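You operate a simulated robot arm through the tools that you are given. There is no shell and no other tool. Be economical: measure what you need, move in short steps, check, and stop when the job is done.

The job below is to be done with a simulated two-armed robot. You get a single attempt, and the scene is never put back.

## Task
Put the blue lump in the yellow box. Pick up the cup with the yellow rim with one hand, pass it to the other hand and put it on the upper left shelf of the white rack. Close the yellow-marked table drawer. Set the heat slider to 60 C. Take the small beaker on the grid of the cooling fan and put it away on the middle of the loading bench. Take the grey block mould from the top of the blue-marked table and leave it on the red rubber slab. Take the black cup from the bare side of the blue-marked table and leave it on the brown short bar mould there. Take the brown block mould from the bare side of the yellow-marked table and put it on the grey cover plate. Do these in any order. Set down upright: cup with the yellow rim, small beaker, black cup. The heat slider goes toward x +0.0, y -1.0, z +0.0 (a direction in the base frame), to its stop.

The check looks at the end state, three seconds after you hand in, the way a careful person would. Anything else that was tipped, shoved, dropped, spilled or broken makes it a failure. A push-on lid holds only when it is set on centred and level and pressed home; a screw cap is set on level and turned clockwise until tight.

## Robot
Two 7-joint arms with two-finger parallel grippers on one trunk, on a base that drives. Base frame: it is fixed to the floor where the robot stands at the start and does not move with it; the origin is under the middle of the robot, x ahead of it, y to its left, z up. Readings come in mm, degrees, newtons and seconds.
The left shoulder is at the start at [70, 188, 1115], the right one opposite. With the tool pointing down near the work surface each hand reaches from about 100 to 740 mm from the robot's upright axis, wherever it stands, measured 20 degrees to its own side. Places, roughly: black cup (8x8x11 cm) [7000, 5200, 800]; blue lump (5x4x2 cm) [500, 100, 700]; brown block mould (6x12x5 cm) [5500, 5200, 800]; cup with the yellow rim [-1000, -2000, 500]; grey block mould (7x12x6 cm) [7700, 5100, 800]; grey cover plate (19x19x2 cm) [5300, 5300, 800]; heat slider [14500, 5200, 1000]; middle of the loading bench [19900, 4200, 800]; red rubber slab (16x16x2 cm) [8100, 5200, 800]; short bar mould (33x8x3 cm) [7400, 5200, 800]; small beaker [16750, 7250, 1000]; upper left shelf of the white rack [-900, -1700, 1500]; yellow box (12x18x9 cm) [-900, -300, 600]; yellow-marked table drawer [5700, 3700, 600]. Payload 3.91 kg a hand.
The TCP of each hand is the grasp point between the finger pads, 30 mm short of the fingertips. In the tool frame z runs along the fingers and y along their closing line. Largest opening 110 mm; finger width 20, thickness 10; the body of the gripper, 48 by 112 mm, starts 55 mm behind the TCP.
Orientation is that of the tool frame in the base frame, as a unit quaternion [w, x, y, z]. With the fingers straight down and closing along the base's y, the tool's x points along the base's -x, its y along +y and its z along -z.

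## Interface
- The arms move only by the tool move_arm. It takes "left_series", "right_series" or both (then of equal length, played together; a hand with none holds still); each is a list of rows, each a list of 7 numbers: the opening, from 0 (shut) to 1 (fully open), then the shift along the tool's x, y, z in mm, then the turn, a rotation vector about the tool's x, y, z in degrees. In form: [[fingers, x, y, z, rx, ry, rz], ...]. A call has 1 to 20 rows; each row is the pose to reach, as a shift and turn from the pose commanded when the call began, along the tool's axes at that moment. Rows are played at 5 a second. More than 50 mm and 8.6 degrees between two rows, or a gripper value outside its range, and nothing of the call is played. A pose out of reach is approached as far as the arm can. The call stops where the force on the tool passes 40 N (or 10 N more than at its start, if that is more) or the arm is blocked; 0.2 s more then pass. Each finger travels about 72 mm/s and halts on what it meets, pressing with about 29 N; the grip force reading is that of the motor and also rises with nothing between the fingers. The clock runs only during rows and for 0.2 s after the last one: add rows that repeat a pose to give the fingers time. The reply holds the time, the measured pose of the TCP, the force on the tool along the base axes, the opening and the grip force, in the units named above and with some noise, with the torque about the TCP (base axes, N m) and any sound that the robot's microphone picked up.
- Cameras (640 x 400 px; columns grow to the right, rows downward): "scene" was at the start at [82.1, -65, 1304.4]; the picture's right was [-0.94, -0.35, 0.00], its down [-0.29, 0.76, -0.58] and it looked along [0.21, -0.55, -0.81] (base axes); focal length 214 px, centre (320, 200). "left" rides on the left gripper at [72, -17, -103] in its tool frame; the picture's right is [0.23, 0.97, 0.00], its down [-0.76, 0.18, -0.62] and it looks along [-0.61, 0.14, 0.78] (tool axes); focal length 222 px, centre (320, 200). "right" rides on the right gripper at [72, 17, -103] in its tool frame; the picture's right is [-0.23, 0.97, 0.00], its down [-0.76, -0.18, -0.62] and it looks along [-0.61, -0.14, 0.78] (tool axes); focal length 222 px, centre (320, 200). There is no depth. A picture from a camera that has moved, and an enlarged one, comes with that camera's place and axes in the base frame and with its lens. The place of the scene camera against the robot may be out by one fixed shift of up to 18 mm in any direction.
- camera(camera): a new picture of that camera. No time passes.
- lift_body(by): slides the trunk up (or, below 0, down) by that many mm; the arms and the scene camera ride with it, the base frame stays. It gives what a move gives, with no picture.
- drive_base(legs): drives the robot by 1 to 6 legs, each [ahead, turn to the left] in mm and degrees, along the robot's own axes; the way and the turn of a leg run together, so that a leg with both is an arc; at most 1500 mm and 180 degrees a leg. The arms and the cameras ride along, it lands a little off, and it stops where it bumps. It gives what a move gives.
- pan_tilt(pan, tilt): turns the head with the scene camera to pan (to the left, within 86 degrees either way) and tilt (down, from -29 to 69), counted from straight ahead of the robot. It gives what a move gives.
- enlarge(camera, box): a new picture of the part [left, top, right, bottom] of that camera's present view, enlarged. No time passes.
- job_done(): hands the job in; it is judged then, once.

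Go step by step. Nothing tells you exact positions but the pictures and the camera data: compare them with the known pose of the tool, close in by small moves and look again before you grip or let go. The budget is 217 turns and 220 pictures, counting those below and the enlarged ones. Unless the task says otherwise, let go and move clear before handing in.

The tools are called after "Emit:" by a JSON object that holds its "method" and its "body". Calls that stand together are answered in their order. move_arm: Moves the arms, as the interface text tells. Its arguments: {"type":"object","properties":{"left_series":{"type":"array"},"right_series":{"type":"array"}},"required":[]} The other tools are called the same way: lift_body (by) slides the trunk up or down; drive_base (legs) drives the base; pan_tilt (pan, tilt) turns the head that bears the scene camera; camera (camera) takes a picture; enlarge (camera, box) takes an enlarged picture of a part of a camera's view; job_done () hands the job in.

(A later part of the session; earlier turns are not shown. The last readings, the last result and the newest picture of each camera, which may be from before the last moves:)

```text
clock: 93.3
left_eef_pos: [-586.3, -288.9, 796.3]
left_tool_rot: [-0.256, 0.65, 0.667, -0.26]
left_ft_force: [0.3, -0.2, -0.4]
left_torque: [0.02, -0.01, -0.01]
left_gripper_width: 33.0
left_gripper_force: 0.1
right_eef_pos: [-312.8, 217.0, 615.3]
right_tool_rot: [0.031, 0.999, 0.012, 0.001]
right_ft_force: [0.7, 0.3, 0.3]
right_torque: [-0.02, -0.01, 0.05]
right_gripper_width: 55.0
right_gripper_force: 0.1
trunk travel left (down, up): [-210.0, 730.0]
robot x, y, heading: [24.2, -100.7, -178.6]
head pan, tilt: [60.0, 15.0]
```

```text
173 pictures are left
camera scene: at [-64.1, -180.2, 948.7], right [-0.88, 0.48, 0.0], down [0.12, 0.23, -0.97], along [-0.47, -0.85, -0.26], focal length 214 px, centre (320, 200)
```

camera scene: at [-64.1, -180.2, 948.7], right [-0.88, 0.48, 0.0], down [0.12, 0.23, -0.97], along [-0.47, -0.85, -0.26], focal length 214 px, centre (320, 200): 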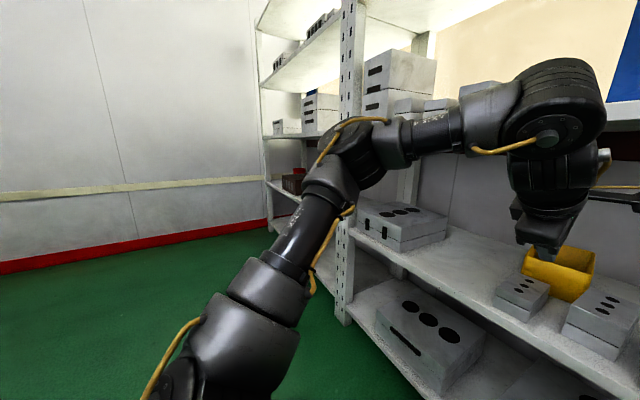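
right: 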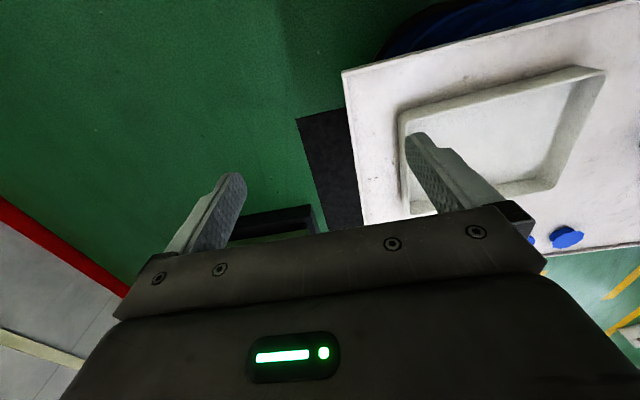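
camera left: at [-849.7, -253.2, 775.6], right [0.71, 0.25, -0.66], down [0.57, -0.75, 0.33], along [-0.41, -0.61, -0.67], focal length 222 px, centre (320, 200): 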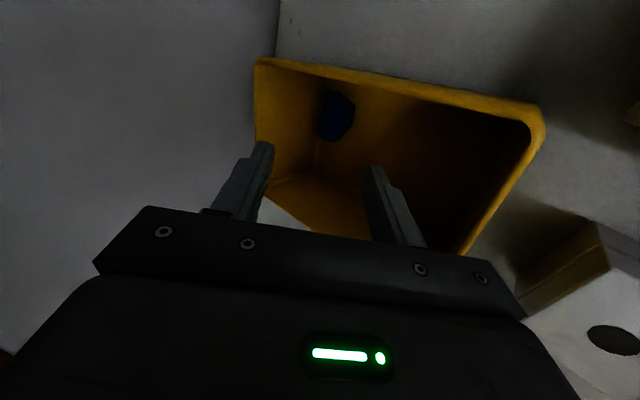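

I'll now drive along the rack toward its left end, where the yellow-rimmed cup should be.

Emit:
{"method": "drive_base", "body": {"legs": [[0, 95], [1500, 0], [0, -80]]}}

Emit:
{"method": "pan_tilt", "body": {"pan": 15, "tilt": 15}}

Emit:
{"method": "camera", "body": {"camera": "scene"}}

```text
clock: 97.5
left_eef_pos: [249.6, -725.4, 782.7]
left_tool_rot: [-0.013, -0.022, 0.931, -0.365]
left_ft_force: [-0.5, -0.2, 0.1]
left_torque: [-0.02, -0.02, 0.0]
left_gripper_width: 33.0
left_gripper_force: 0.0
right_eef_pos: [-280.0, -462.3, 624.1]
right_tool_rot: [0.037, 0.66, 0.749, 0.048]
right_ft_force: [-0.4, 0.7, 0.3]
right_torque: [-0.05, 0.02, 0.0]
right_gripper_width: 55.0
right_gripper_force: 0.0
trunk travel left (down, up): [-210.0, 730.0]
robot x, y, heading: [23.6, -119.3, -92.1]
head pan, tilt: [60.0, 15.0]
stopped in leg 1: the robot was blocked; the commanded pose is now the measured one
```

```text
clock: 98.6
left_eef_pos: [254.1, -725.0, 780.7]
left_tool_rot: [-0.015, -0.024, 0.931, -0.364]
left_ft_force: [-0.3, 0.4, 0.2]
left_torque: [0.06, -0.01, 0.02]
left_gripper_width: 32.7
left_gripper_force: 0.1
right_eef_pos: [-278.0, -462.4, 623.2]
right_tool_rot: [0.04, 0.657, 0.751, 0.051]
right_ft_force: [0.6, 0.3, -0.4]
right_torque: [0.01, -0.03, 0.0]
right_gripper_width: 54.8
right_gripper_force: 0.1
trunk travel left (down, up): [-210.0, 730.0]
robot x, y, heading: [21.1, -114.9, -91.8]
head pan, tilt: [15.0, 15.0]
```

```text
172 pictures are left
camera scene: at [-12.8, -255.1, 954.2], right [-0.97, -0.23, -0.06], down [0.0, 0.25, -0.97], along [0.23, -0.94, -0.25], focal length 214 px, centre (320, 200)
```

scene: 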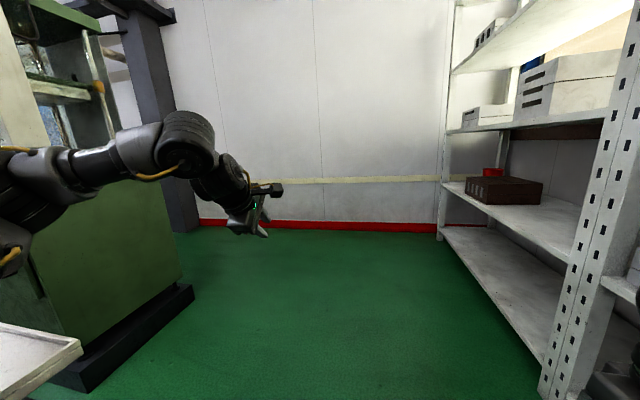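

The left elbow touched the table edge during the turn. I'll ease back right, drive clear, then correct the heading.

Emit:
{"method": "drive_base", "body": {"legs": [[0, -4], [450, 0], [0, 16], [1050, 0]]}}

Emit:
{"method": "pan_tilt", "body": {"pan": -50, "tilt": 15}}

Emit:
{"method": "camera", "body": {"camera": "scene"}}

```text
clock: 107.7
left_eef_pos: [519.8, -2151.2, 777.4]
left_tool_rot: [0.016, -0.121, 0.923, -0.364]
left_ft_force: [0.1, -0.1, 0.2]
left_torque: [0.0, 0.0, 0.01]
left_gripper_width: 32.9
left_gripper_force: 0.1
right_eef_pos: [-47.0, -1995.3, 626.4]
right_tool_rot: [0.01, 0.599, 0.8, 0.023]
right_ft_force: [-0.2, 0.8, -0.1]
right_torque: [0.0, 0.01, 0.02]
right_gripper_width: 54.7
right_gripper_force: 0.0
trunk travel left (down, up): [-210.0, 730.0]
robot x, y, heading: [158.9, -1603.4, -80.2]
head pan, tilt: [15.0, 15.0]
```

```text
clock: 109.1
left_eef_pos: [520.6, -2149.6, 777.6]
left_tool_rot: [0.016, -0.121, 0.924, -0.363]
left_ft_force: [-0.1, 0.9, -0.4]
left_torque: [0.0, 0.0, -0.01]
left_gripper_width: 33.0
left_gripper_force: 0.0
right_eef_pos: [-47.8, -1995.9, 627.2]
right_tool_rot: [0.011, 0.599, 0.8, 0.022]
right_ft_force: [-0.8, -0.4, 0.1]
right_torque: [-0.01, 0.03, 0.02]
right_gripper_width: 54.9
right_gripper_force: 0.1
trunk travel left (down, up): [-210.0, 730.0]
robot x, y, heading: [157.0, -1597.4, -80.1]
head pan, tilt: [-50.0, 15.0]
```

```text
171 pictures are left
camera scene: at [113.4, -1720.1, 948.7], right [-0.76, 0.64, 0.0], down [0.17, 0.2, -0.97], along [-0.62, -0.74, -0.26], focal length 214 px, centre (320, 200)
```

scene: 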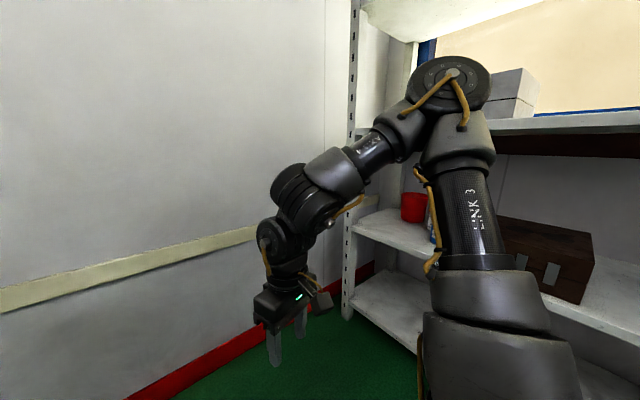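

Emit:
{"method": "drive_base", "body": {"legs": [[0, -100]]}}

Emit:
{"method": "pan_tilt", "body": {"pan": 10, "tilt": 10}}

Emit:
{"method": "camera", "body": {"camera": "scene"}}

```text
clock: 113.7
left_eef_pos: [-441.6, -1863.5, 777.1]
left_tool_rot: [-0.27, 0.629, 0.686, -0.245]
left_ft_force: [0.2, 0.4, -0.6]
left_torque: [0.0, 0.02, 0.0]
left_gripper_width: 33.0
left_gripper_force: 0.1
right_eef_pos: [-191.1, -1332.4, 627.0]
right_tool_rot: [0.025, 0.998, 0.056, 0.006]
right_ft_force: [0.5, -0.2, 0.2]
right_torque: [0.02, 0.01, 0.02]
right_gripper_width: 55.0
right_gripper_force: 0.0
trunk travel left (down, up): [-210.0, 730.0]
robot x, y, heading: [157.3, -1602.5, 180.1]
head pan, tilt: [-50.0, 15.0]
```

```text
clock: 115.0
left_eef_pos: [-441.3, -1864.3, 777.4]
left_tool_rot: [-0.269, 0.629, 0.687, -0.245]
left_ft_force: [0.2, 0.5, -0.1]
left_torque: [-0.01, 0.02, -0.03]
left_gripper_width: 32.9
left_gripper_force: 0.0
right_eef_pos: [-190.8, -1331.2, 626.9]
right_tool_rot: [0.026, 0.998, 0.058, 0.005]
right_ft_force: [-0.7, -0.7, 0.9]
right_torque: [-0.01, 0.0, -0.03]
right_gripper_width: 55.0
right_gripper_force: 0.1
trunk travel left (down, up): [-210.0, 730.0]
robot x, y, heading: [158.8, -1604.3, 179.9]
head pan, tilt: [10.0, 10.0]
```

```text
170 pictures are left
camera scene: at [23.4, -1615.2, 956.9], right [-0.17, 0.99, 0.0], down [0.17, 0.03, -0.98], along [-0.97, -0.17, -0.17], focal length 214 px, centre (320, 200)
```

scene: 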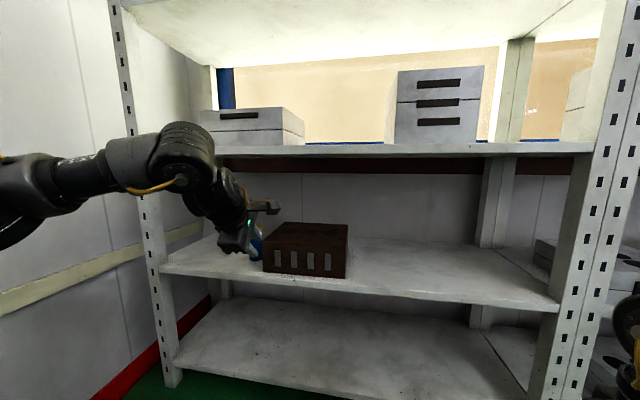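

Emit:
{"method": "lift_body", "body": {"by": 350}}

Emit:
{"method": "pan_tilt", "body": {"pan": 20, "tilt": 25}}

Emit:
{"method": "camera", "body": {"camera": "scene"}}

```text
clock: 118.4
left_eef_pos: [-442.4, -1864.4, 1127.1]
left_tool_rot: [-0.268, 0.63, 0.686, -0.246]
left_ft_force: [-0.5, -0.1, -0.4]
left_torque: [0.01, -0.03, 0.03]
left_gripper_width: 33.1
left_gripper_force: 0.1
right_eef_pos: [-191.0, -1331.7, 976.0]
right_tool_rot: [0.025, 0.998, 0.058, 0.006]
right_ft_force: [-1.0, -0.2, 0.2]
right_torque: [0.01, 0.02, 0.03]
right_gripper_width: 55.1
right_gripper_force: 0.0
trunk travel left (down, up): [-560.0, 380.0]
robot x, y, heading: [158.8, -1605.8, 179.8]
head pan, tilt: [10.0, 10.0]
```

```text
clock: 119.2
left_eef_pos: [-441.9, -1863.0, 1127.5]
left_tool_rot: [-0.269, 0.629, 0.686, -0.247]
left_ft_force: [-0.5, 0.2, -0.3]
left_torque: [0.02, 0.05, 0.0]
left_gripper_width: 33.2
left_gripper_force: 0.0
right_eef_pos: [-190.8, -1330.7, 977.3]
right_tool_rot: [0.025, 0.998, 0.056, 0.005]
right_ft_force: [-0.5, -0.4, -0.5]
right_torque: [-0.02, 0.02, 0.02]
right_gripper_width: 54.8
right_gripper_force: 0.0
trunk travel left (down, up): [-560.0, 380.0]
robot x, y, heading: [160.4, -1598.9, 180.1]
head pan, tilt: [20.0, 25.0]
```

```text
169 pictures are left
camera scene: at [28.3, -1630.5, 1282.6], right [-0.34, 0.94, 0.0], down [0.4, 0.14, -0.91], along [-0.85, -0.31, -0.42], focal length 214 px, centre (320, 200)
```

scene: 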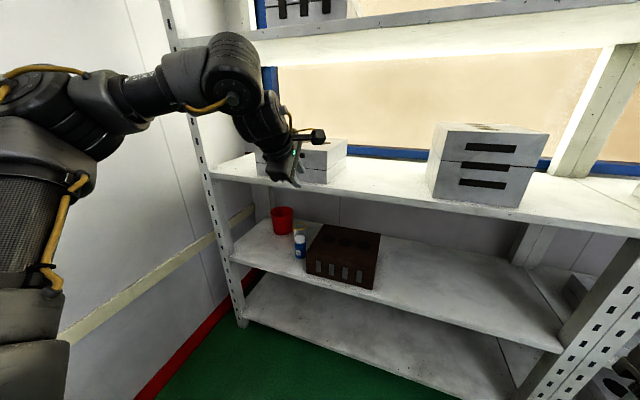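

Emit:
{"method": "enlarge", "body": {"camera": "scene", "box": [230, 170, 390, 310]}}

Emit:
{"method": "pan_tilt", "body": {"pan": 20, "tilt": -10}}

Emit:
{"method": "camera", "body": {"camera": "scene"}}

```text
2.86 times, centred on (310, 240) of scene
camera zoom: at [28.3, -1630.5, 1282.6], right [-0.34, 0.94, 0.0], down [0.4, 0.14, -0.91], along [-0.85, -0.31, -0.42], focal length 613 px, centre (349, 86)
```

zoom: 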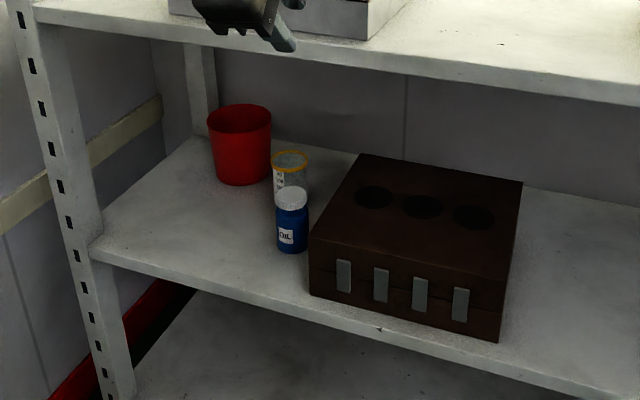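

```text
clock: 120.2
left_eef_pos: [-442.0, -1863.5, 1128.4]
left_tool_rot: [-0.268, 0.63, 0.686, -0.246]
left_ft_force: [0.9, -0.4, 0.1]
left_torque: [0.01, 0.02, -0.02]
left_gripper_width: 32.8
left_gripper_force: 0.0
right_eef_pos: [-191.3, -1331.9, 975.8]
right_tool_rot: [0.025, 0.998, 0.056, 0.006]
right_ft_force: [0.9, -0.3, -0.2]
right_torque: [0.01, 0.0, -0.04]
right_gripper_width: 54.9
right_gripper_force: 0.2
trunk travel left (down, up): [-560.0, 380.0]
robot x, y, heading: [159.6, -1604.4, 179.6]
head pan, tilt: [20.0, -10.0]
```

```text
167 pictures are left
camera scene: at [35.6, -1628.0, 1338.0], right [-0.34, 0.94, 0.0], down [-0.16, -0.06, -0.98], along [-0.93, -0.34, 0.17], focal length 214 px, centre (320, 200)
```

scene: 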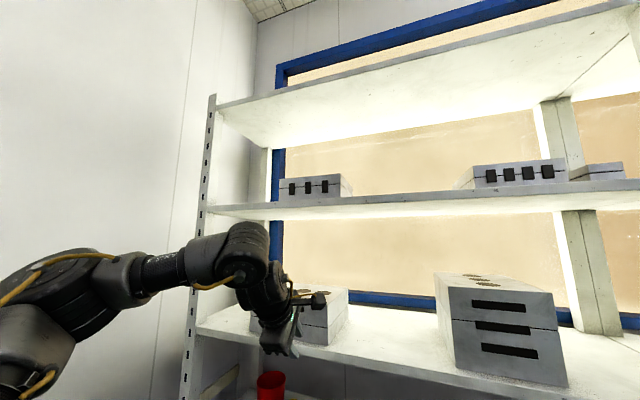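

The yellow-rimmed cup is small, near (−844, −2066) on the shelf at z≈575. A blue bottle stands in front of it, a red cup to its left and a crate to its right. I'll lower the trunk, bring the left hand vertical with fingers closing along x, and retract it before approaching.

Emit:
{"method": "lift_body", "body": {"by": -250}}

Emit:
{"method": "move_arm", "body": {"left_series": [[0.5, 2, 14, -13, -6, 0, 0], [0.6, 4, 28, -26, -12, 0, 0], [0.7, 6, 42, -39, -18, 0, 0], [0.8, 8, 56, -52, -24, 0, 0], [0.85, 10, 70, -65, -30, 0, 0], [0.85, 12, 84, -78, -36, 0, 0], [0.85, 15, 100, -90, -42.7, 0, 0], [0.85, 15, 112, -102, -42.7, 0, 0], [0.85, 15, 112, -102, -42.7, 0, 0]]}}

Emit:
{"method": "drive_base", "body": {"legs": [[0, 45], [340, 0], [0, -45]]}}

Emit:
{"method": "pan_tilt", "body": {"pan": 15, "tilt": 25}}

Emit:
{"method": "camera", "body": {"camera": "scene"}}

Emit:
{"method": "camera", "body": {"camera": "left"}}

```text
clock: 122.8
left_eef_pos: [-443.7, -1864.0, 877.9]
left_tool_rot: [-0.27, 0.629, 0.686, -0.246]
left_ft_force: [0.1, 0.8, -1.4]
left_torque: [0.01, -0.02, 0.0]
left_gripper_width: 32.9
left_gripper_force: 0.1
right_eef_pos: [-191.6, -1331.1, 726.9]
right_tool_rot: [0.026, 0.998, 0.056, 0.006]
right_ft_force: [0.1, 0.7, -0.2]
right_torque: [0.02, -0.02, 0.0]
right_gripper_width: 55.0
right_gripper_force: 0.1
trunk travel left (down, up): [-310.0, 630.0]
robot x, y, heading: [160.2, -1601.8, 180.2]
head pan, tilt: [20.0, -10.0]
```

```text
clock: 124.8
left_eef_pos: [-291.9, -1839.1, 878.6]
left_tool_rot: [-0.021, 0.684, 0.729, 0.021]
left_ft_force: [-0.4, -0.1, -0.5]
left_torque: [0.03, 0.05, 0.01]
left_gripper_width: 93.5
left_gripper_force: 0.0
right_eef_pos: [-191.8, -1331.3, 726.3]
right_tool_rot: [0.025, 0.998, 0.056, 0.005]
right_ft_force: [-0.3, 0.3, -0.3]
right_torque: [-0.02, 0.02, -0.02]
right_gripper_width: 55.0
right_gripper_force: 0.0
trunk travel left (down, up): [-310.0, 630.0]
robot x, y, heading: [159.9, -1604.1, 179.9]
head pan, tilt: [20.0, -10.0]
```

```text
clock: 131.1
left_eef_pos: [-533.4, -2080.0, 878.6]
left_tool_rot: [-0.022, 0.684, 0.728, 0.021]
left_ft_force: [0.8, -0.1, -0.3]
left_torque: [0.01, 0.0, -0.02]
left_gripper_width: 93.3
left_gripper_force: 0.2
right_eef_pos: [-432.7, -1571.4, 727.4]
right_tool_rot: [0.027, 0.998, 0.057, 0.005]
right_ft_force: [0.3, -0.1, -0.1]
right_torque: [0.01, 0.01, 0.02]
right_gripper_width: 54.9
right_gripper_force: 0.0
trunk travel left (down, up): [-310.0, 630.0]
robot x, y, heading: [-81.8, -1843.6, 179.8]
head pan, tilt: [20.0, -10.0]
```

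```text
clock: 132.1
left_eef_pos: [-534.4, -2078.9, 878.6]
left_tool_rot: [-0.022, 0.684, 0.729, 0.021]
left_ft_force: [-0.7, -1.1, -0.2]
left_torque: [0.0, -0.02, -0.04]
left_gripper_width: 93.3
left_gripper_force: 0.0
right_eef_pos: [-433.5, -1571.8, 726.8]
right_tool_rot: [0.027, 0.998, 0.058, 0.005]
right_ft_force: [0.0, -0.4, -0.5]
right_torque: [-0.02, 0.0, 0.01]
right_gripper_width: 55.1
right_gripper_force: 0.0
trunk travel left (down, up): [-310.0, 630.0]
robot x, y, heading: [-84.3, -1843.1, 180.0]
head pan, tilt: [15.0, 25.0]
```

```text
166 pictures are left
camera scene: at [-215.9, -1862.6, 1032.6], right [-0.26, 0.97, 0.0], down [0.41, 0.11, -0.91], along [-0.88, -0.23, -0.42], focal length 214 px, centre (320, 200)
```

scene: 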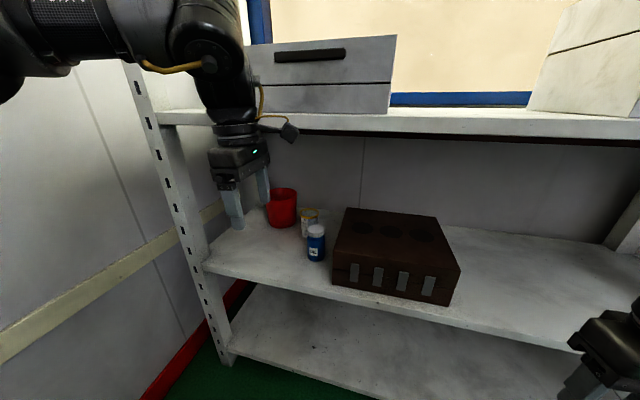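

```text
165 pictures are left
camera left: at [-555.1, -2013.8, 986.7], right [0.96, 0.29, 0.01], down [0.23, -0.78, 0.58], along [0.18, -0.55, -0.82], focal length 222 px, centre (320, 200)
```

left: 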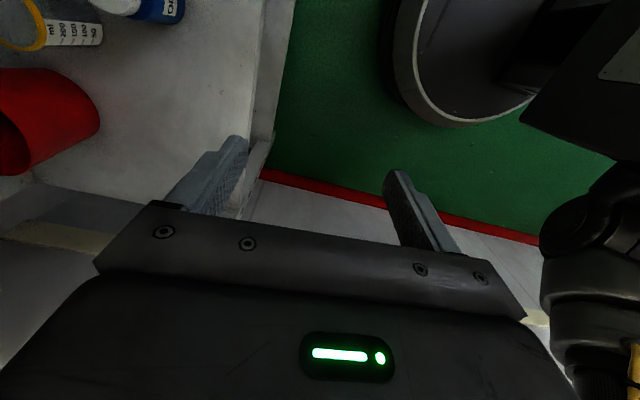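

Emit:
{"method": "enlarge", "body": {"camera": "scene", "box": [250, 170, 370, 280]}}

```text
3.64 times, centred on (310, 225) of scene
camera zoom: at [-215.9, -1862.6, 1032.6], right [-0.26, 0.97, 0.0], down [0.41, 0.11, -0.91], along [-0.88, -0.23, -0.42], focal length 780 px, centre (356, 109)
```

zoom: 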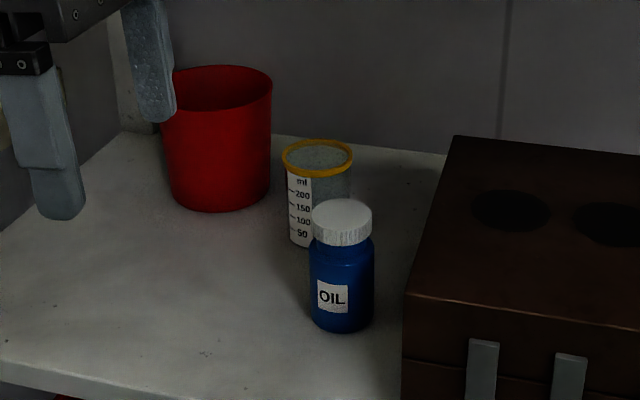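

Emit:
{"method": "pan_tilt", "body": {"pan": 35, "tilt": 5}}

Emit:
{"method": "camera", "body": {"camera": "scene"}}

```text
clock: 132.9
left_eef_pos: [-533.5, -2079.3, 878.6]
left_tool_rot: [-0.022, 0.683, 0.729, 0.021]
left_ft_force: [0.1, 0.1, -0.7]
left_torque: [0.02, -0.01, 0.0]
left_gripper_width: 93.4
left_gripper_force: 0.1
right_eef_pos: [-434.2, -1571.7, 727.5]
right_tool_rot: [0.027, 0.998, 0.058, 0.005]
right_ft_force: [0.0, -0.9, 0.1]
right_torque: [0.02, -0.02, 0.0]
right_gripper_width: 54.8
right_gripper_force: 0.1
trunk travel left (down, up): [-310.0, 630.0]
robot x, y, heading: [-82.8, -1844.7, 179.8]
head pan, tilt: [35.0, 5.0]
```

```text
163 pictures are left
camera scene: at [-202.2, -1891.4, 1064.9], right [-0.57, 0.82, 0.0], down [0.07, 0.05, -1.0], along [-0.82, -0.57, -0.09], focal length 214 px, centre (320, 200)
```

scene: 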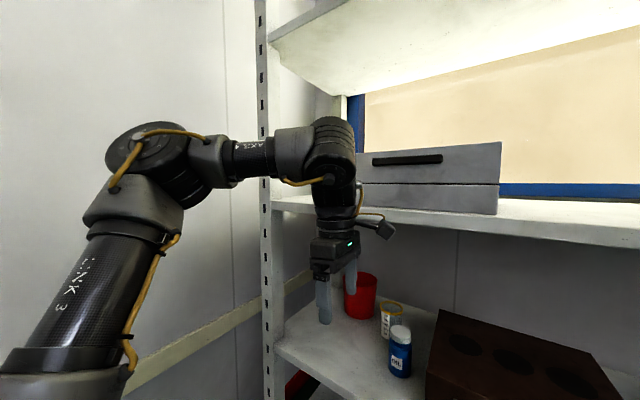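

There isn't height to come over the cup's rim, so I'll enter low from the left side between the red cup and the bottle, with the hand yawed. First I'll set the hand's height and yaw outside the rack.

Emit:
{"method": "lift_body", "body": {"by": -100}}

Emit:
{"method": "move_arm", "body": {"left_series": [[0.85, -12, 0, 40, 0, 0, 6], [0.85, -24, 0, 80, 0, 0, 12], [0.85, -36, -5, 115, 0, 0, 18], [0.82, -36, -5, 146, 2.4, 0, 24], [0.82, -36, -5, 146, 2.4, 0, 24]]}}

Emit:
{"method": "pan_tilt", "body": {"pan": 20, "tilt": 25}}

Emit:
{"method": "camera", "body": {"camera": "scene"}}

Emit:
{"method": "camera", "body": {"camera": "left"}}

```text
clock: 134.3
left_eef_pos: [-533.3, -2079.3, 778.4]
left_tool_rot: [-0.022, 0.684, 0.729, 0.021]
left_ft_force: [-0.9, -1.4, 0.1]
left_torque: [0.02, 0.0, 0.0]
left_gripper_width: 93.6
left_gripper_force: 0.1
right_eef_pos: [-433.0, -1572.1, 626.9]
right_tool_rot: [0.025, 0.998, 0.058, 0.006]
right_ft_force: [0.2, -0.3, -0.3]
right_torque: [0.0, 0.02, -0.01]
right_gripper_width: 55.0
right_gripper_force: 0.1
trunk travel left (down, up): [-210.0, 730.0]
robot x, y, heading: [-83.1, -1843.2, 179.9]
head pan, tilt: [35.0, 5.0]
```

```text
clock: 135.5
left_eef_pos: [-536.8, -2106.3, 631.8]
left_tool_rot: [-0.039, 0.82, 0.571, 0.0]
left_ft_force: [0.0, 0.2, -0.4]
left_torque: [-0.02, -0.04, 0.01]
left_gripper_width: 90.0
left_gripper_force: 0.1
right_eef_pos: [-433.3, -1571.0, 627.0]
right_tool_rot: [0.026, 0.998, 0.059, 0.004]
right_ft_force: [-0.4, -0.2, -0.1]
right_torque: [-0.02, 0.02, -0.04]
right_gripper_width: 55.0
right_gripper_force: 0.1
trunk travel left (down, up): [-210.0, 730.0]
robot x, y, heading: [-85.7, -1840.4, 179.8]
head pan, tilt: [35.0, 5.0]
```

```text
clock: 136.3
left_eef_pos: [-537.7, -2106.7, 630.7]
left_tool_rot: [-0.04, 0.82, 0.571, 0.001]
left_ft_force: [-0.2, 0.8, 0.7]
left_torque: [0.03, -0.01, 0.02]
left_gripper_width: 90.2
left_gripper_force: 0.1
right_eef_pos: [-433.6, -1570.5, 626.3]
right_tool_rot: [0.025, 0.998, 0.058, 0.005]
right_ft_force: [-0.1, -0.5, 0.6]
right_torque: [0.03, -0.02, 0.02]
right_gripper_width: 55.0
right_gripper_force: 0.1
trunk travel left (down, up): [-210.0, 730.0]
robot x, y, heading: [-81.7, -1840.3, 180.0]
head pan, tilt: [20.0, 25.0]
```

```text
162 pictures are left
camera scene: at [-213.4, -1870.4, 932.6], right [-0.34, 0.94, 0.0], down [0.4, 0.14, -0.91], along [-0.85, -0.31, -0.42], focal length 214 px, centre (320, 200)
```

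scene: 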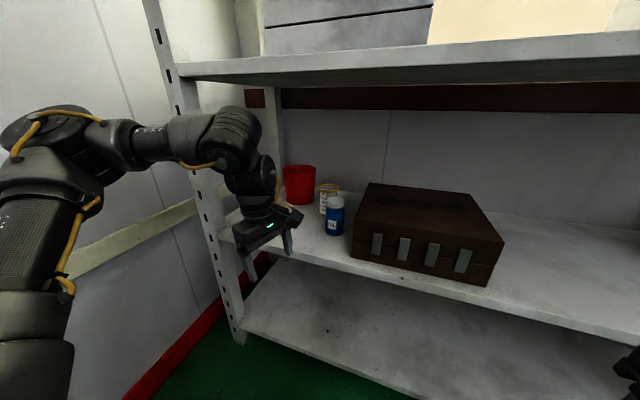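

```text
161 pictures are left
camera left: at [-523.8, -2039.1, 739.4], right [0.99, -0.12, -0.05], down [-0.07, -0.82, 0.57], along [-0.11, -0.57, -0.82], focal length 222 px, centre (320, 200)
```

left: 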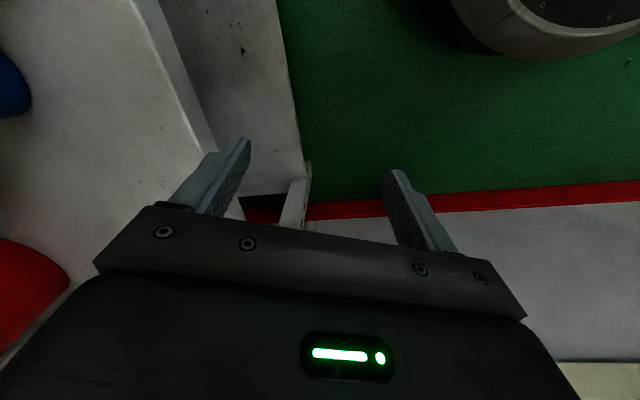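

The clearances look fine. I'll level the tool, drive in 150 mm and look again.

Emit:
{"method": "move_arm", "body": {"left_series": [[0.82, -3, 0, 0, -2, -1.3, 0], [0.82, -3, 0, 0, -3.8, -2.6, 0], [0.82, -3, 0, 0, -3.8, -2.6, 0]]}}

Emit:
{"method": "drive_base", "body": {"legs": [[150, 0]]}}

Emit:
{"method": "camera", "body": {"camera": "left"}}

Emit:
{"method": "camera", "body": {"camera": "scene"}}

```text
clock: 137.1
left_eef_pos: [-539.1, -2109.9, 628.9]
left_tool_rot: [0.001, 0.821, 0.572, 0.001]
left_ft_force: [0.8, -0.1, 0.4]
left_torque: [0.01, -0.01, 0.0]
left_gripper_width: 90.3
left_gripper_force: 0.0
right_eef_pos: [-434.2, -1571.6, 627.0]
right_tool_rot: [0.026, 0.998, 0.059, 0.006]
right_ft_force: [0.4, -0.2, -0.2]
right_torque: [-0.02, -0.01, -0.01]
right_gripper_width: 54.8
right_gripper_force: 0.1
trunk travel left (down, up): [-210.0, 730.0]
robot x, y, heading: [-82.6, -1842.5, 179.9]
head pan, tilt: [20.0, 25.0]
```

```text
clock: 138.5
left_eef_pos: [-688.0, -2109.0, 630.3]
left_tool_rot: [0.0, 0.821, 0.571, 0.002]
left_ft_force: [0.1, 0.7, 0.1]
left_torque: [0.01, -0.03, -0.02]
left_gripper_width: 90.4
left_gripper_force: 0.2
right_eef_pos: [-584.0, -1571.3, 627.2]
right_tool_rot: [0.026, 0.998, 0.058, 0.006]
right_ft_force: [0.1, 0.1, 0.5]
right_torque: [0.0, -0.01, 0.04]
right_gripper_width: 55.1
right_gripper_force: 0.1
trunk travel left (down, up): [-210.0, 730.0]
robot x, y, heading: [-231.3, -1845.2, 179.8]
head pan, tilt: [20.0, 25.0]
```

```text
160 pictures are left
camera left: at [-679.7, -2035.1, 734.5], right [0.99, -0.12, 0.0], down [-0.1, -0.78, 0.62], along [-0.08, -0.62, -0.78], focal length 222 px, centre (320, 200)
```

left: 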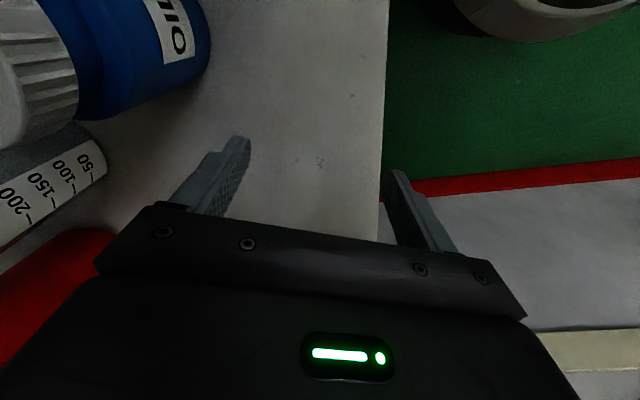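

```text
159 pictures are left
camera scene: at [-364.0, -1870.3, 932.4], right [-0.34, 0.94, 0.0], down [0.4, 0.14, -0.91], along [-0.85, -0.31, -0.42], focal length 214 px, centre (320, 200)
```

scene: 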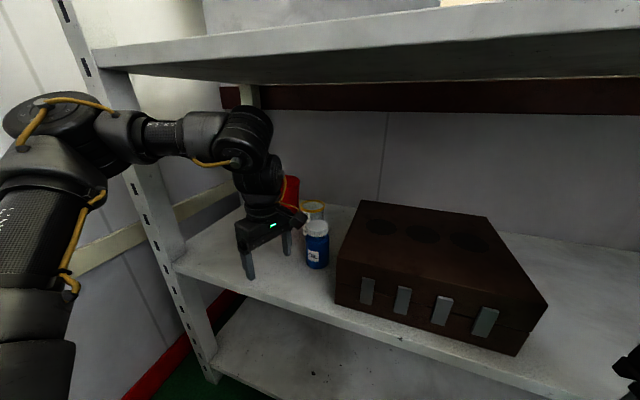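

The left camera suggests the cup is nearer (−857, −2074). I'll move in along a line further left, then look again.

Emit:
{"method": "move_arm", "body": {"left_series": [[0.82, -34, 12, 0, 0, 0, 0], [0.82, -45, -20, 0, 0, 0, 0], [0.82, -57, -52, 0, 0, 0, 0], [0.82, -69, -83, 0, 0, 0, 0], [0.82, -69, -83, 0, 0, 0, 0]]}}

Emit:
{"method": "camera", "body": {"camera": "left"}}

Emit:
{"method": "camera", "body": {"camera": "scene"}}

```text
clock: 139.7
left_eef_pos: [-790.8, -2144.7, 630.2]
left_tool_rot: [0.001, 0.82, 0.572, 0.0]
left_ft_force: [-0.4, -0.1, 0.4]
left_torque: [0.02, 0.02, -0.02]
left_gripper_width: 90.5
left_gripper_force: 0.0
right_eef_pos: [-583.4, -1571.7, 627.2]
right_tool_rot: [0.027, 0.998, 0.058, 0.006]
right_ft_force: [-0.5, -0.5, 1.5]
right_torque: [-0.01, 0.03, 0.0]
right_gripper_width: 55.0
right_gripper_force: 0.0
trunk travel left (down, up): [-210.0, 730.0]
robot x, y, heading: [-235.2, -1842.8, 180.1]
head pan, tilt: [20.0, 25.0]
```

```text
158 pictures are left
camera left: at [-781.5, -2071.2, 735.2], right [0.99, -0.12, 0.0], down [-0.1, -0.78, 0.62], along [-0.08, -0.62, -0.78], focal length 222 px, centre (320, 200)
```

left: 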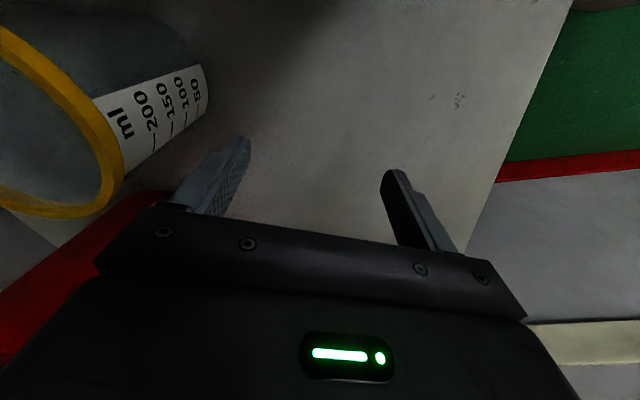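

```text
157 pictures are left
camera scene: at [-363.4, -1870.3, 932.5], right [-0.34, 0.94, 0.0], down [0.4, 0.14, -0.91], along [-0.85, -0.31, -0.42], focal length 214 px, centre (320, 200)
```

scene: 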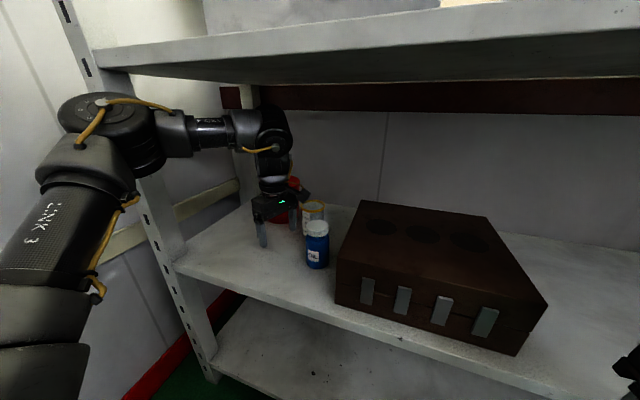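

The label and rim rays put the cup centre at about (−886, −2086), with the rim at z≈668. I'll drive 40 mm closer and slide in on the left side of the cup before moving sideways around it.

Emit:
{"method": "drive_base", "body": {"legs": [[40, 0]]}}

Emit:
{"method": "camera", "body": {"camera": "left"}}

```text
clock: 140.6
left_eef_pos: [-831.0, -2145.0, 629.7]
left_tool_rot: [0.001, 0.821, 0.572, 0.002]
left_ft_force: [0.2, 0.0, -0.4]
left_torque: [0.01, -0.02, -0.02]
left_gripper_width: 90.1
left_gripper_force: 0.1
right_eef_pos: [-625.1, -1571.5, 627.9]
right_tool_rot: [0.026, 0.998, 0.058, 0.006]
right_ft_force: [0.2, 0.4, -0.1]
right_torque: [-0.01, -0.03, -0.01]
right_gripper_width: 55.1
right_gripper_force: 0.3
trunk travel left (down, up): [-210.0, 730.0]
robot x, y, heading: [-274.9, -1843.5, 180.0]
head pan, tilt: [20.0, 25.0]
```

```text
156 pictures are left
camera left: at [-822.2, -2071.1, 734.7], right [0.99, -0.12, 0.0], down [-0.1, -0.78, 0.62], along [-0.07, -0.62, -0.78], focal length 222 px, centre (320, 200)
```

left: 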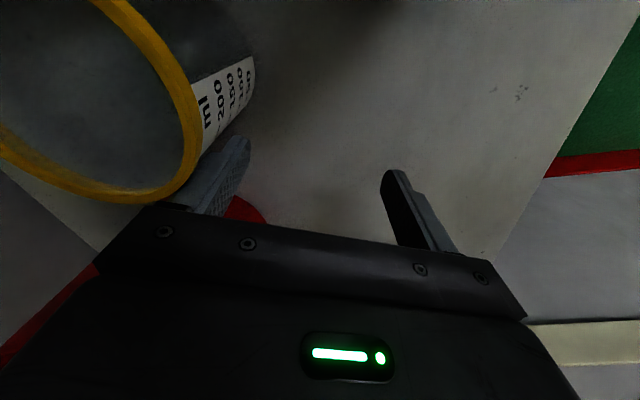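

Emit:
{"method": "move_arm", "body": {"left_series": [[0.82, -16.2, -20.6, 0, 0, 0, 0], [0.82, -23, -44.8, 0, 0, 0, 0], [0.82, -21.7, -61.2, 0, 0, 0, 0], [0.82, -14, -78, 0, 0, 0, 0], [0.82, -14, -78, 0, 0, 0, 0]]}}

Emit:
{"method": "camera", "body": {"camera": "left"}}

```text
clock: 141.8
left_eef_pos: [-907.8, -2131.3, 630.3]
left_tool_rot: [0.0, 0.82, 0.572, 0.001]
left_ft_force: [0.3, -0.2, 0.1]
left_torque: [0.0, 0.03, -0.01]
left_gripper_width: 90.3
left_gripper_force: 0.1
right_eef_pos: [-623.1, -1571.9, 627.5]
right_tool_rot: [0.026, 0.998, 0.059, 0.006]
right_ft_force: [0.2, 0.2, -0.5]
right_torque: [0.01, 0.0, 0.03]
right_gripper_width: 54.9
right_gripper_force: 0.0
trunk travel left (down, up): [-210.0, 730.0]
robot x, y, heading: [-275.0, -1841.0, 180.3]
head pan, tilt: [20.0, 25.0]
```

```text
155 pictures are left
camera left: at [-899.9, -2057.2, 734.2], right [0.99, -0.12, 0.0], down [-0.1, -0.78, 0.62], along [-0.08, -0.62, -0.78], focal length 222 px, centre (320, 200)
```

left: 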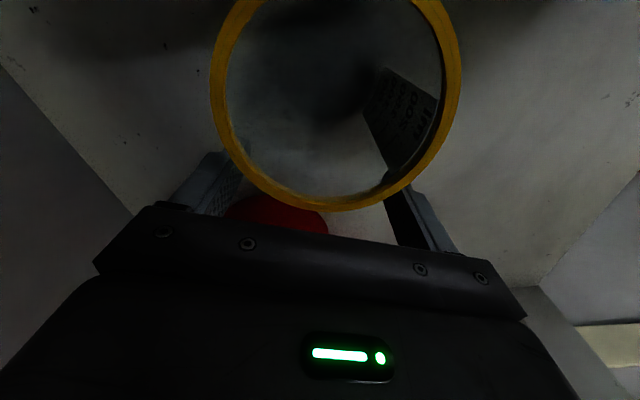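

The cup rim is centred at about (−898, −2077). I'll slide sideways around it and close gently.

Emit:
{"method": "move_arm", "body": {"left_series": [[0.82, 2, -9.7, 0, 0, 0, 0], [0.82, 18, -9.7, 0, 0, 0, 0], [0.82, 36, -9.7, 0, 0, 0, 0], [0.82, 54, -9.7, 0, 0, 0, 0], [0.82, 54, -9.7, 0, 0, 0, 0]]}}

Emit:
{"method": "camera", "body": {"camera": "left"}}

```text
clock: 143.0
left_eef_pos: [-898.6, -2076.9, 629.0]
left_tool_rot: [0.001, 0.821, 0.571, 0.0]
left_ft_force: [-0.2, -1.0, 0.1]
left_torque: [0.01, -0.02, 0.0]
left_gripper_width: 90.1
left_gripper_force: 0.1
right_eef_pos: [-624.4, -1571.2, 627.6]
right_tool_rot: [0.026, 0.998, 0.058, 0.005]
right_ft_force: [-0.6, -0.2, 0.3]
right_torque: [-0.02, 0.02, -0.03]
right_gripper_width: 55.0
right_gripper_force: 0.0
trunk travel left (down, up): [-210.0, 730.0]
robot x, y, heading: [-273.0, -1842.4, 180.0]
head pan, tilt: [20.0, 25.0]
```

```text
154 pictures are left
camera left: at [-889.4, -2003.1, 734.8], right [0.99, -0.12, 0.0], down [-0.1, -0.78, 0.62], along [-0.08, -0.62, -0.78], focal length 222 px, centre (320, 200)
```

left: 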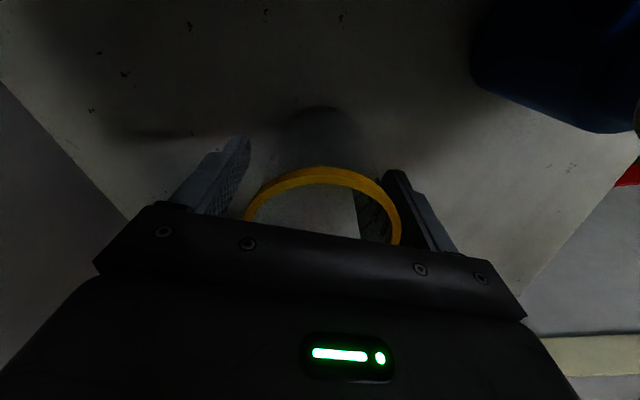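

Emit:
{"method": "move_arm", "body": {"left_series": [[0.7, 0, 0, 0, 0, 0, 0], [0.6, 0, 0, 0, 0, 0, 0], [0.5, 0, 0, 0, 0, 0, 0], [0.45, 0, 0, 0, 0, 0, 0], [0.45, 0, 0, 0, 0, 0, 0], [0.45, 0, 0, -6, 0, 0, 0], [0.45, 0, 0, -14, 0, 0, 0], [0.45, 0, 0, -20, 0, 0, 0]]}}

Emit:
{"method": "camera", "body": {"camera": "left"}}

Emit:
{"method": "enlarge", "body": {"camera": "scene", "box": [200, 60, 400, 300]}}

```text
clock: 144.8
left_eef_pos: [-899.9, -2077.5, 650.4]
left_tool_rot: [0.001, 0.82, 0.572, 0.001]
left_ft_force: [0.2, 0.0, 0.3]
left_torque: [0.0, 0.02, 0.03]
left_gripper_width: 69.2
left_gripper_force: 29.4
right_eef_pos: [-623.0, -1571.7, 626.6]
right_tool_rot: [0.027, 0.998, 0.058, 0.005]
right_ft_force: [0.1, -0.6, -0.1]
right_torque: [-0.02, 0.02, 0.0]
right_gripper_width: 55.2
right_gripper_force: 0.0
trunk travel left (down, up): [-210.0, 730.0]
robot x, y, heading: [-273.6, -1845.4, 180.3]
head pan, tilt: [20.0, 25.0]
```

```text
153 pictures are left
camera left: at [-890.1, -2003.4, 755.5], right [0.99, -0.12, 0.0], down [-0.1, -0.78, 0.62], along [-0.08, -0.62, -0.78], focal length 222 px, centre (320, 200)
```

left: 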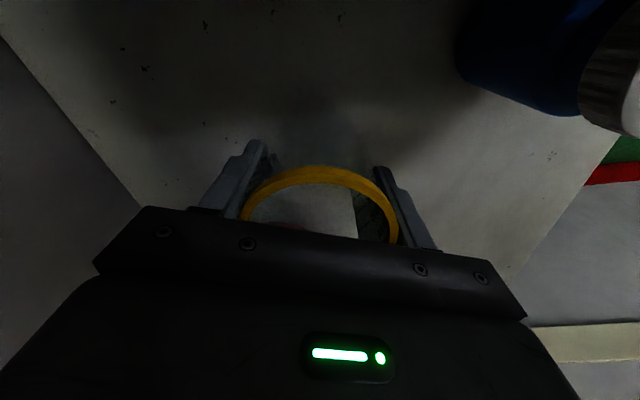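

```text
1.67 times, centred on (300, 180) of scene
camera zoom: at [-403.8, -1870.1, 932.5], right [-0.34, 0.94, 0.0], down [0.4, 0.14, -0.91], along [-0.85, -0.31, -0.42], focal length 358 px, centre (353, 233)
```

zoom: 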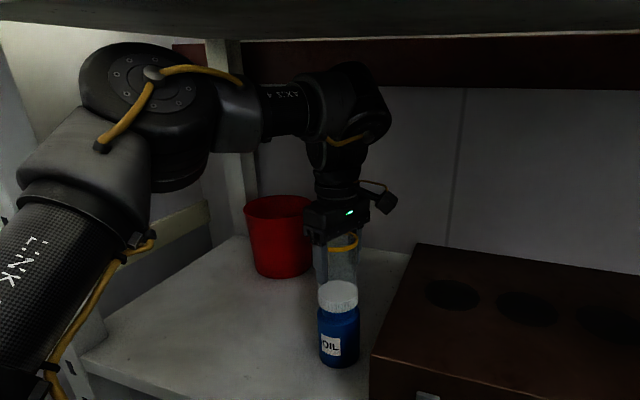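

The cup is gripped at the rim and lifted. I'll bring it out, passing left of the bottle.

Emit:
{"method": "move_arm", "body": {"left_series": [[0.45, -8, 19, 0, 0, 0, 0], [0.45, -15.3, 37.7, 0, 0, 0, 0], [0.45, -18, 60, 0, 0, 0, 0], [0.45, -20.1, 82.1, 0, 0, 0, 0], [0.45, -15, 117.5, 0, 0, 0, 0], [0.45, -5.2, 151.2, 0, 0, 0, 0], [0.45, 8.8, 188.7, 0, 0, 0, 0]]}}

Emit:
{"method": "camera", "body": {"camera": "left"}}

Emit:
{"method": "camera", "body": {"camera": "scene"}}

```text
clock: 146.4
left_eef_pos: [-717.9, -2133.4, 649.9]
left_tool_rot: [0.0, 0.82, 0.572, 0.0]
left_ft_force: [0.6, 0.3, -0.8]
left_torque: [-0.03, -0.03, -0.02]
left_gripper_width: 69.1
left_gripper_force: 29.1
right_eef_pos: [-624.3, -1570.5, 626.5]
right_tool_rot: [0.026, 0.998, 0.058, 0.004]
right_ft_force: [-0.2, 0.0, -0.1]
right_torque: [0.02, 0.0, 0.0]
right_gripper_width: 54.9
right_gripper_force: 0.0
trunk travel left (down, up): [-210.0, 730.0]
robot x, y, heading: [-269.9, -1842.3, 180.1]
head pan, tilt: [20.0, 25.0]
```

```text
151 pictures are left
camera left: at [-709.6, -2059.8, 754.7], right [0.99, -0.12, 0.0], down [-0.1, -0.78, 0.62], along [-0.08, -0.62, -0.78], focal length 222 px, centre (320, 200)
```

left: 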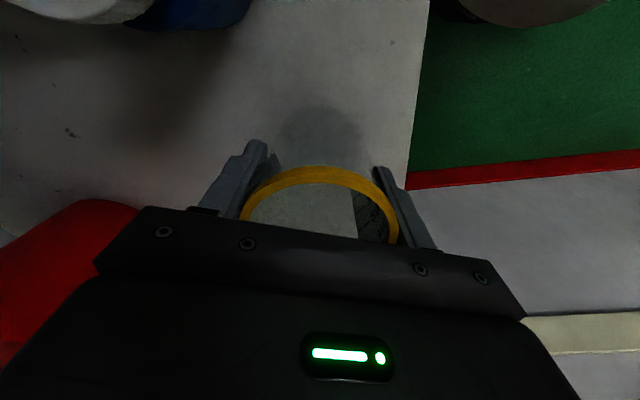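

```text
150 pictures are left
camera scene: at [-403.6, -1870.4, 932.6], right [-0.34, 0.94, 0.0], down [0.4, 0.14, -0.91], along [-0.85, -0.31, -0.42], focal length 214 px, centre (320, 200)
```

scene: 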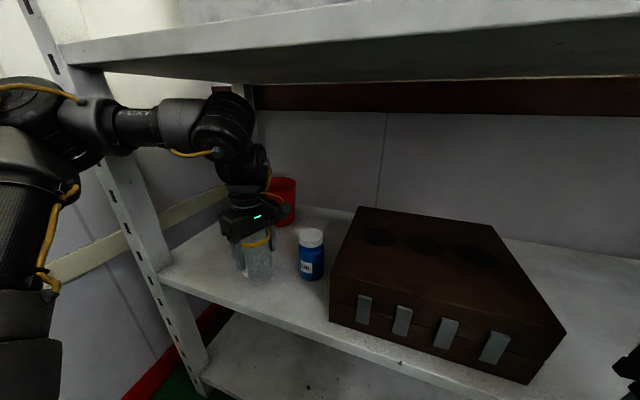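

The cup is clear of the bottle. I'll back the robot out of the rack and bring both hands together for the hand-over.

Emit:
{"method": "drive_base", "body": {"legs": [[-420, 0]]}}

Emit:
{"method": "lift_body", "body": {"by": 300}}

Emit:
{"method": "move_arm", "body": {"left_series": [[0.45, 20, -30, 0, 0, 0, -4], [0.45, 50, -60, 0, 0, 0, -8], [0.45, 85, -80, 0, 0, 0, -12], [0.45, 120, -100, 0, 0, 0, -16], [0.45, 150, -120, 0, 0, 0, -20], [0.45, 150, -120, 0, 0, 0, -20]]}}

Emit:
{"method": "pan_tilt", "body": {"pan": 0, "tilt": 35}}

Emit:
{"method": "camera", "body": {"camera": "scene"}}

```text
clock: 148.9
left_eef_pos: [-297.5, -2135.2, 649.7]
left_tool_rot: [0.0, 0.82, 0.572, 0.001]
left_ft_force: [-0.8, 1.0, -0.4]
left_torque: [0.0, -0.01, 0.02]
left_gripper_width: 69.5
left_gripper_force: 29.0
right_eef_pos: [-201.9, -1572.0, 626.1]
right_tool_rot: [0.027, 0.998, 0.058, 0.005]
right_ft_force: [0.1, -0.1, 1.0]
right_torque: [0.01, 0.0, 0.01]
right_gripper_width: 54.9
right_gripper_force: 0.1
trunk travel left (down, up): [-210.0, 730.0]
robot x, y, heading: [147.9, -1842.8, -180.0]
head pan, tilt: [20.0, 25.0]
```

```text
clock: 151.9
left_eef_pos: [-296.1, -2134.7, 949.5]
left_tool_rot: [0.001, 0.82, 0.572, 0.001]
left_ft_force: [0.2, -0.6, -0.1]
left_torque: [0.0, -0.01, 0.0]
left_gripper_width: 69.3
left_gripper_force: 28.9
right_eef_pos: [-202.1, -1572.8, 927.5]
right_tool_rot: [0.027, 0.998, 0.059, 0.006]
right_ft_force: [-0.3, 1.0, 1.0]
right_torque: [-0.04, 0.01, -0.01]
right_gripper_width: 54.9
right_gripper_force: 0.1
trunk travel left (down, up): [-510.0, 430.0]
robot x, y, heading: [146.3, -1839.6, -180.0]
head pan, tilt: [20.0, 25.0]
```

```text
clock: 153.3
left_eef_pos: [-358.0, -1952.2, 949.0]
left_tool_rot: [0.0, 0.709, 0.705, 0.002]
left_ft_force: [-0.7, -0.8, 1.1]
left_torque: [0.0, 0.04, 0.02]
left_gripper_width: 69.2
left_gripper_force: 28.8
right_eef_pos: [-202.0, -1572.8, 927.4]
right_tool_rot: [0.026, 0.998, 0.059, 0.005]
right_ft_force: [-0.6, -0.7, -0.5]
right_torque: [0.02, 0.02, -0.02]
right_gripper_width: 55.0
right_gripper_force: 0.0
trunk travel left (down, up): [-510.0, 430.0]
robot x, y, heading: [151.6, -1844.0, -179.9]
head pan, tilt: [20.0, 25.0]
```

```text
clock: 154.2
left_eef_pos: [-359.1, -1952.2, 949.1]
left_tool_rot: [0.001, 0.709, 0.706, 0.0]
left_ft_force: [0.6, -0.1, 0.0]
left_torque: [0.03, 0.0, 0.0]
left_gripper_width: 69.2
left_gripper_force: 28.6
right_eef_pos: [-201.8, -1572.3, 926.9]
right_tool_rot: [0.027, 0.998, 0.059, 0.007]
right_ft_force: [0.3, 0.5, 0.4]
right_torque: [-0.02, 0.01, -0.01]
right_gripper_width: 55.0
right_gripper_force: 0.0
trunk travel left (down, up): [-510.0, 430.0]
robot x, y, heading: [149.4, -1847.3, -180.2]
head pan, tilt: [0.0, 35.0]
```

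```text
149 pictures are left
camera scene: at [16.5, -1838.9, 1216.8], right [0.0, 1.0, 0.0], down [0.57, 0.0, -0.82], along [-0.82, 0.0, -0.57], focal length 214 px, centre (320, 200)
```

scene: 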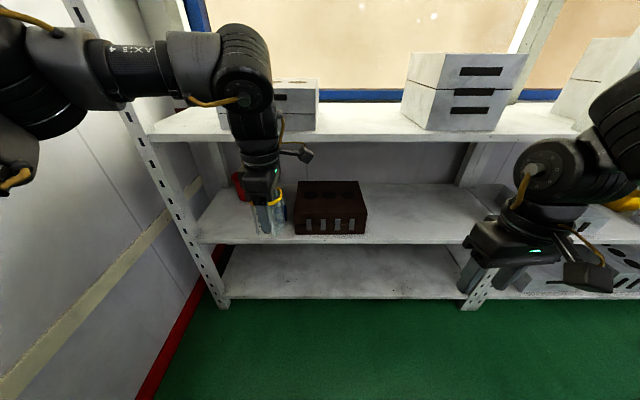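

I'll move the cup forward and inward with the left hand, and pitch the right hand to horizontal behind it.

Emit:
{"method": "move_arm", "body": {"left_series": [[0.45, 20, -15, 0, 0, 0, 0], [0.45, 45, -35, 0, 0, 0, 0], [0.45, 75, -55, 0, 0, 0, 0], [0.45, 105, -80, 0, 0, 0, 0], [0.45, 132, -101, 0, 0, 0, 0], [0.45, 132, -101, 0, 0, 0, 0], [0.45, 132, -101, 0, 0, 0, 0], [0.45, 132, -101, 0, 0, 0, 0], [0.45, 132, -101, 0, 0, 0, 0], [0.45, 132, -101, 0, 0, 0, 0], [0.45, 132, -101, 0, 0, 0, 0], [0.45, 132, -101, 0, 0, 0, 0]], "right_series": [[0.6, -10, 0, 0, 0, -8, 0], [0.7, -25, 10, 0, 0, -16, 0], [0.8, -40, 25, 0, 0, -24, 0], [0.9, -60, 45, 0, 0, -32, 0], [1.0, -80, 70, 0, 0, -40, 0], [1.0, -100, 95, 0, 0, -48, 0], [1.0, -115, 120, -13, 0, -56, 0], [1.0, -130, 145, -13, 0, -64, 0], [1.0, -145, 175, -13, 0, -72, 0], [1.0, -156, 205, -13, 0, -80, 0], [1.0, -156, 231, -13, 0, -88, 0], [1.0, -156, 231, -13, 0, -88, 0]]}}

Emit:
{"method": "camera", "body": {"camera": "scene"}}

Emit:
{"method": "camera", "body": {"camera": "right"}}

```text
clock: 156.8
left_eef_pos: [-459.1, -1822.2, 947.3]
left_tool_rot: [0.002, 0.708, 0.706, 0.002]
left_ft_force: [-0.5, 0.0, -0.4]
left_torque: [0.03, -0.02, -0.01]
left_gripper_width: 69.4
left_gripper_force: 29.0
right_eef_pos: [-376.2, -1696.4, 976.3]
right_tool_rot: [0.06, 0.722, 0.024, -0.688]
right_ft_force: [0.2, -0.5, 0.1]
right_torque: [0.05, 0.01, -0.06]
right_gripper_width: 110.1
right_gripper_force: 0.1
right hand out of reach, approached as far as the arm can: row 1, 2, 3, 4, 5, 6, 7, 8, 9, 10, 11, 12
trunk travel left (down, up): [-510.0, 430.0]
robot x, y, heading: [151.1, -1842.2, -180.2]
head pan, tilt: [0.0, 35.0]
```

```text
148 pictures are left
camera scene: at [15.0, -1839.7, 1216.5], right [0.0, 1.0, 0.0], down [0.57, 0.0, -0.82], along [-0.82, 0.0, -0.57], focal length 214 px, centre (320, 200)
```

scene: 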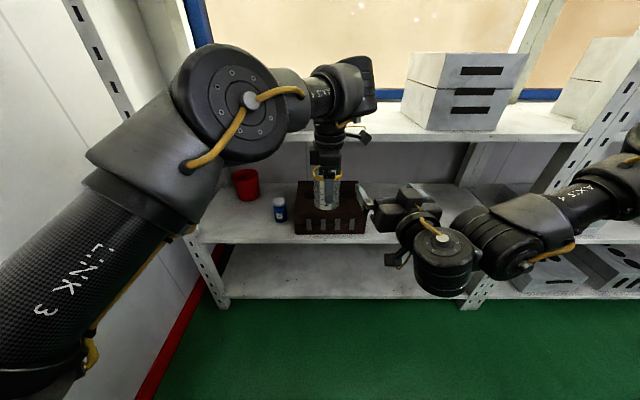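

```text
147 pictures are left
camera right: at [-268.6, -1704.3, 910.6], right [0.1, -0.95, 0.28], down [0.56, 0.29, 0.78], along [-0.82, 0.08, 0.56], focal length 222 px, centre (320, 200)
```

right: 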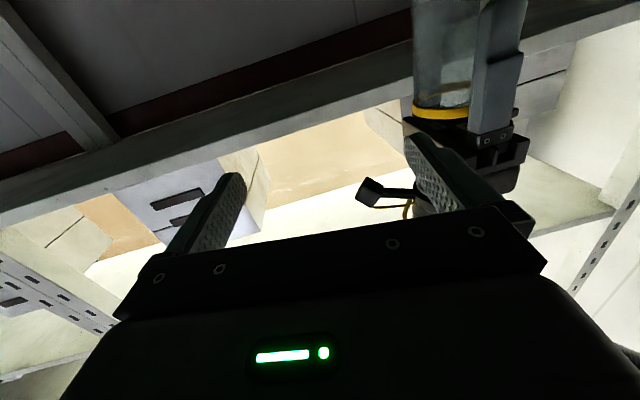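

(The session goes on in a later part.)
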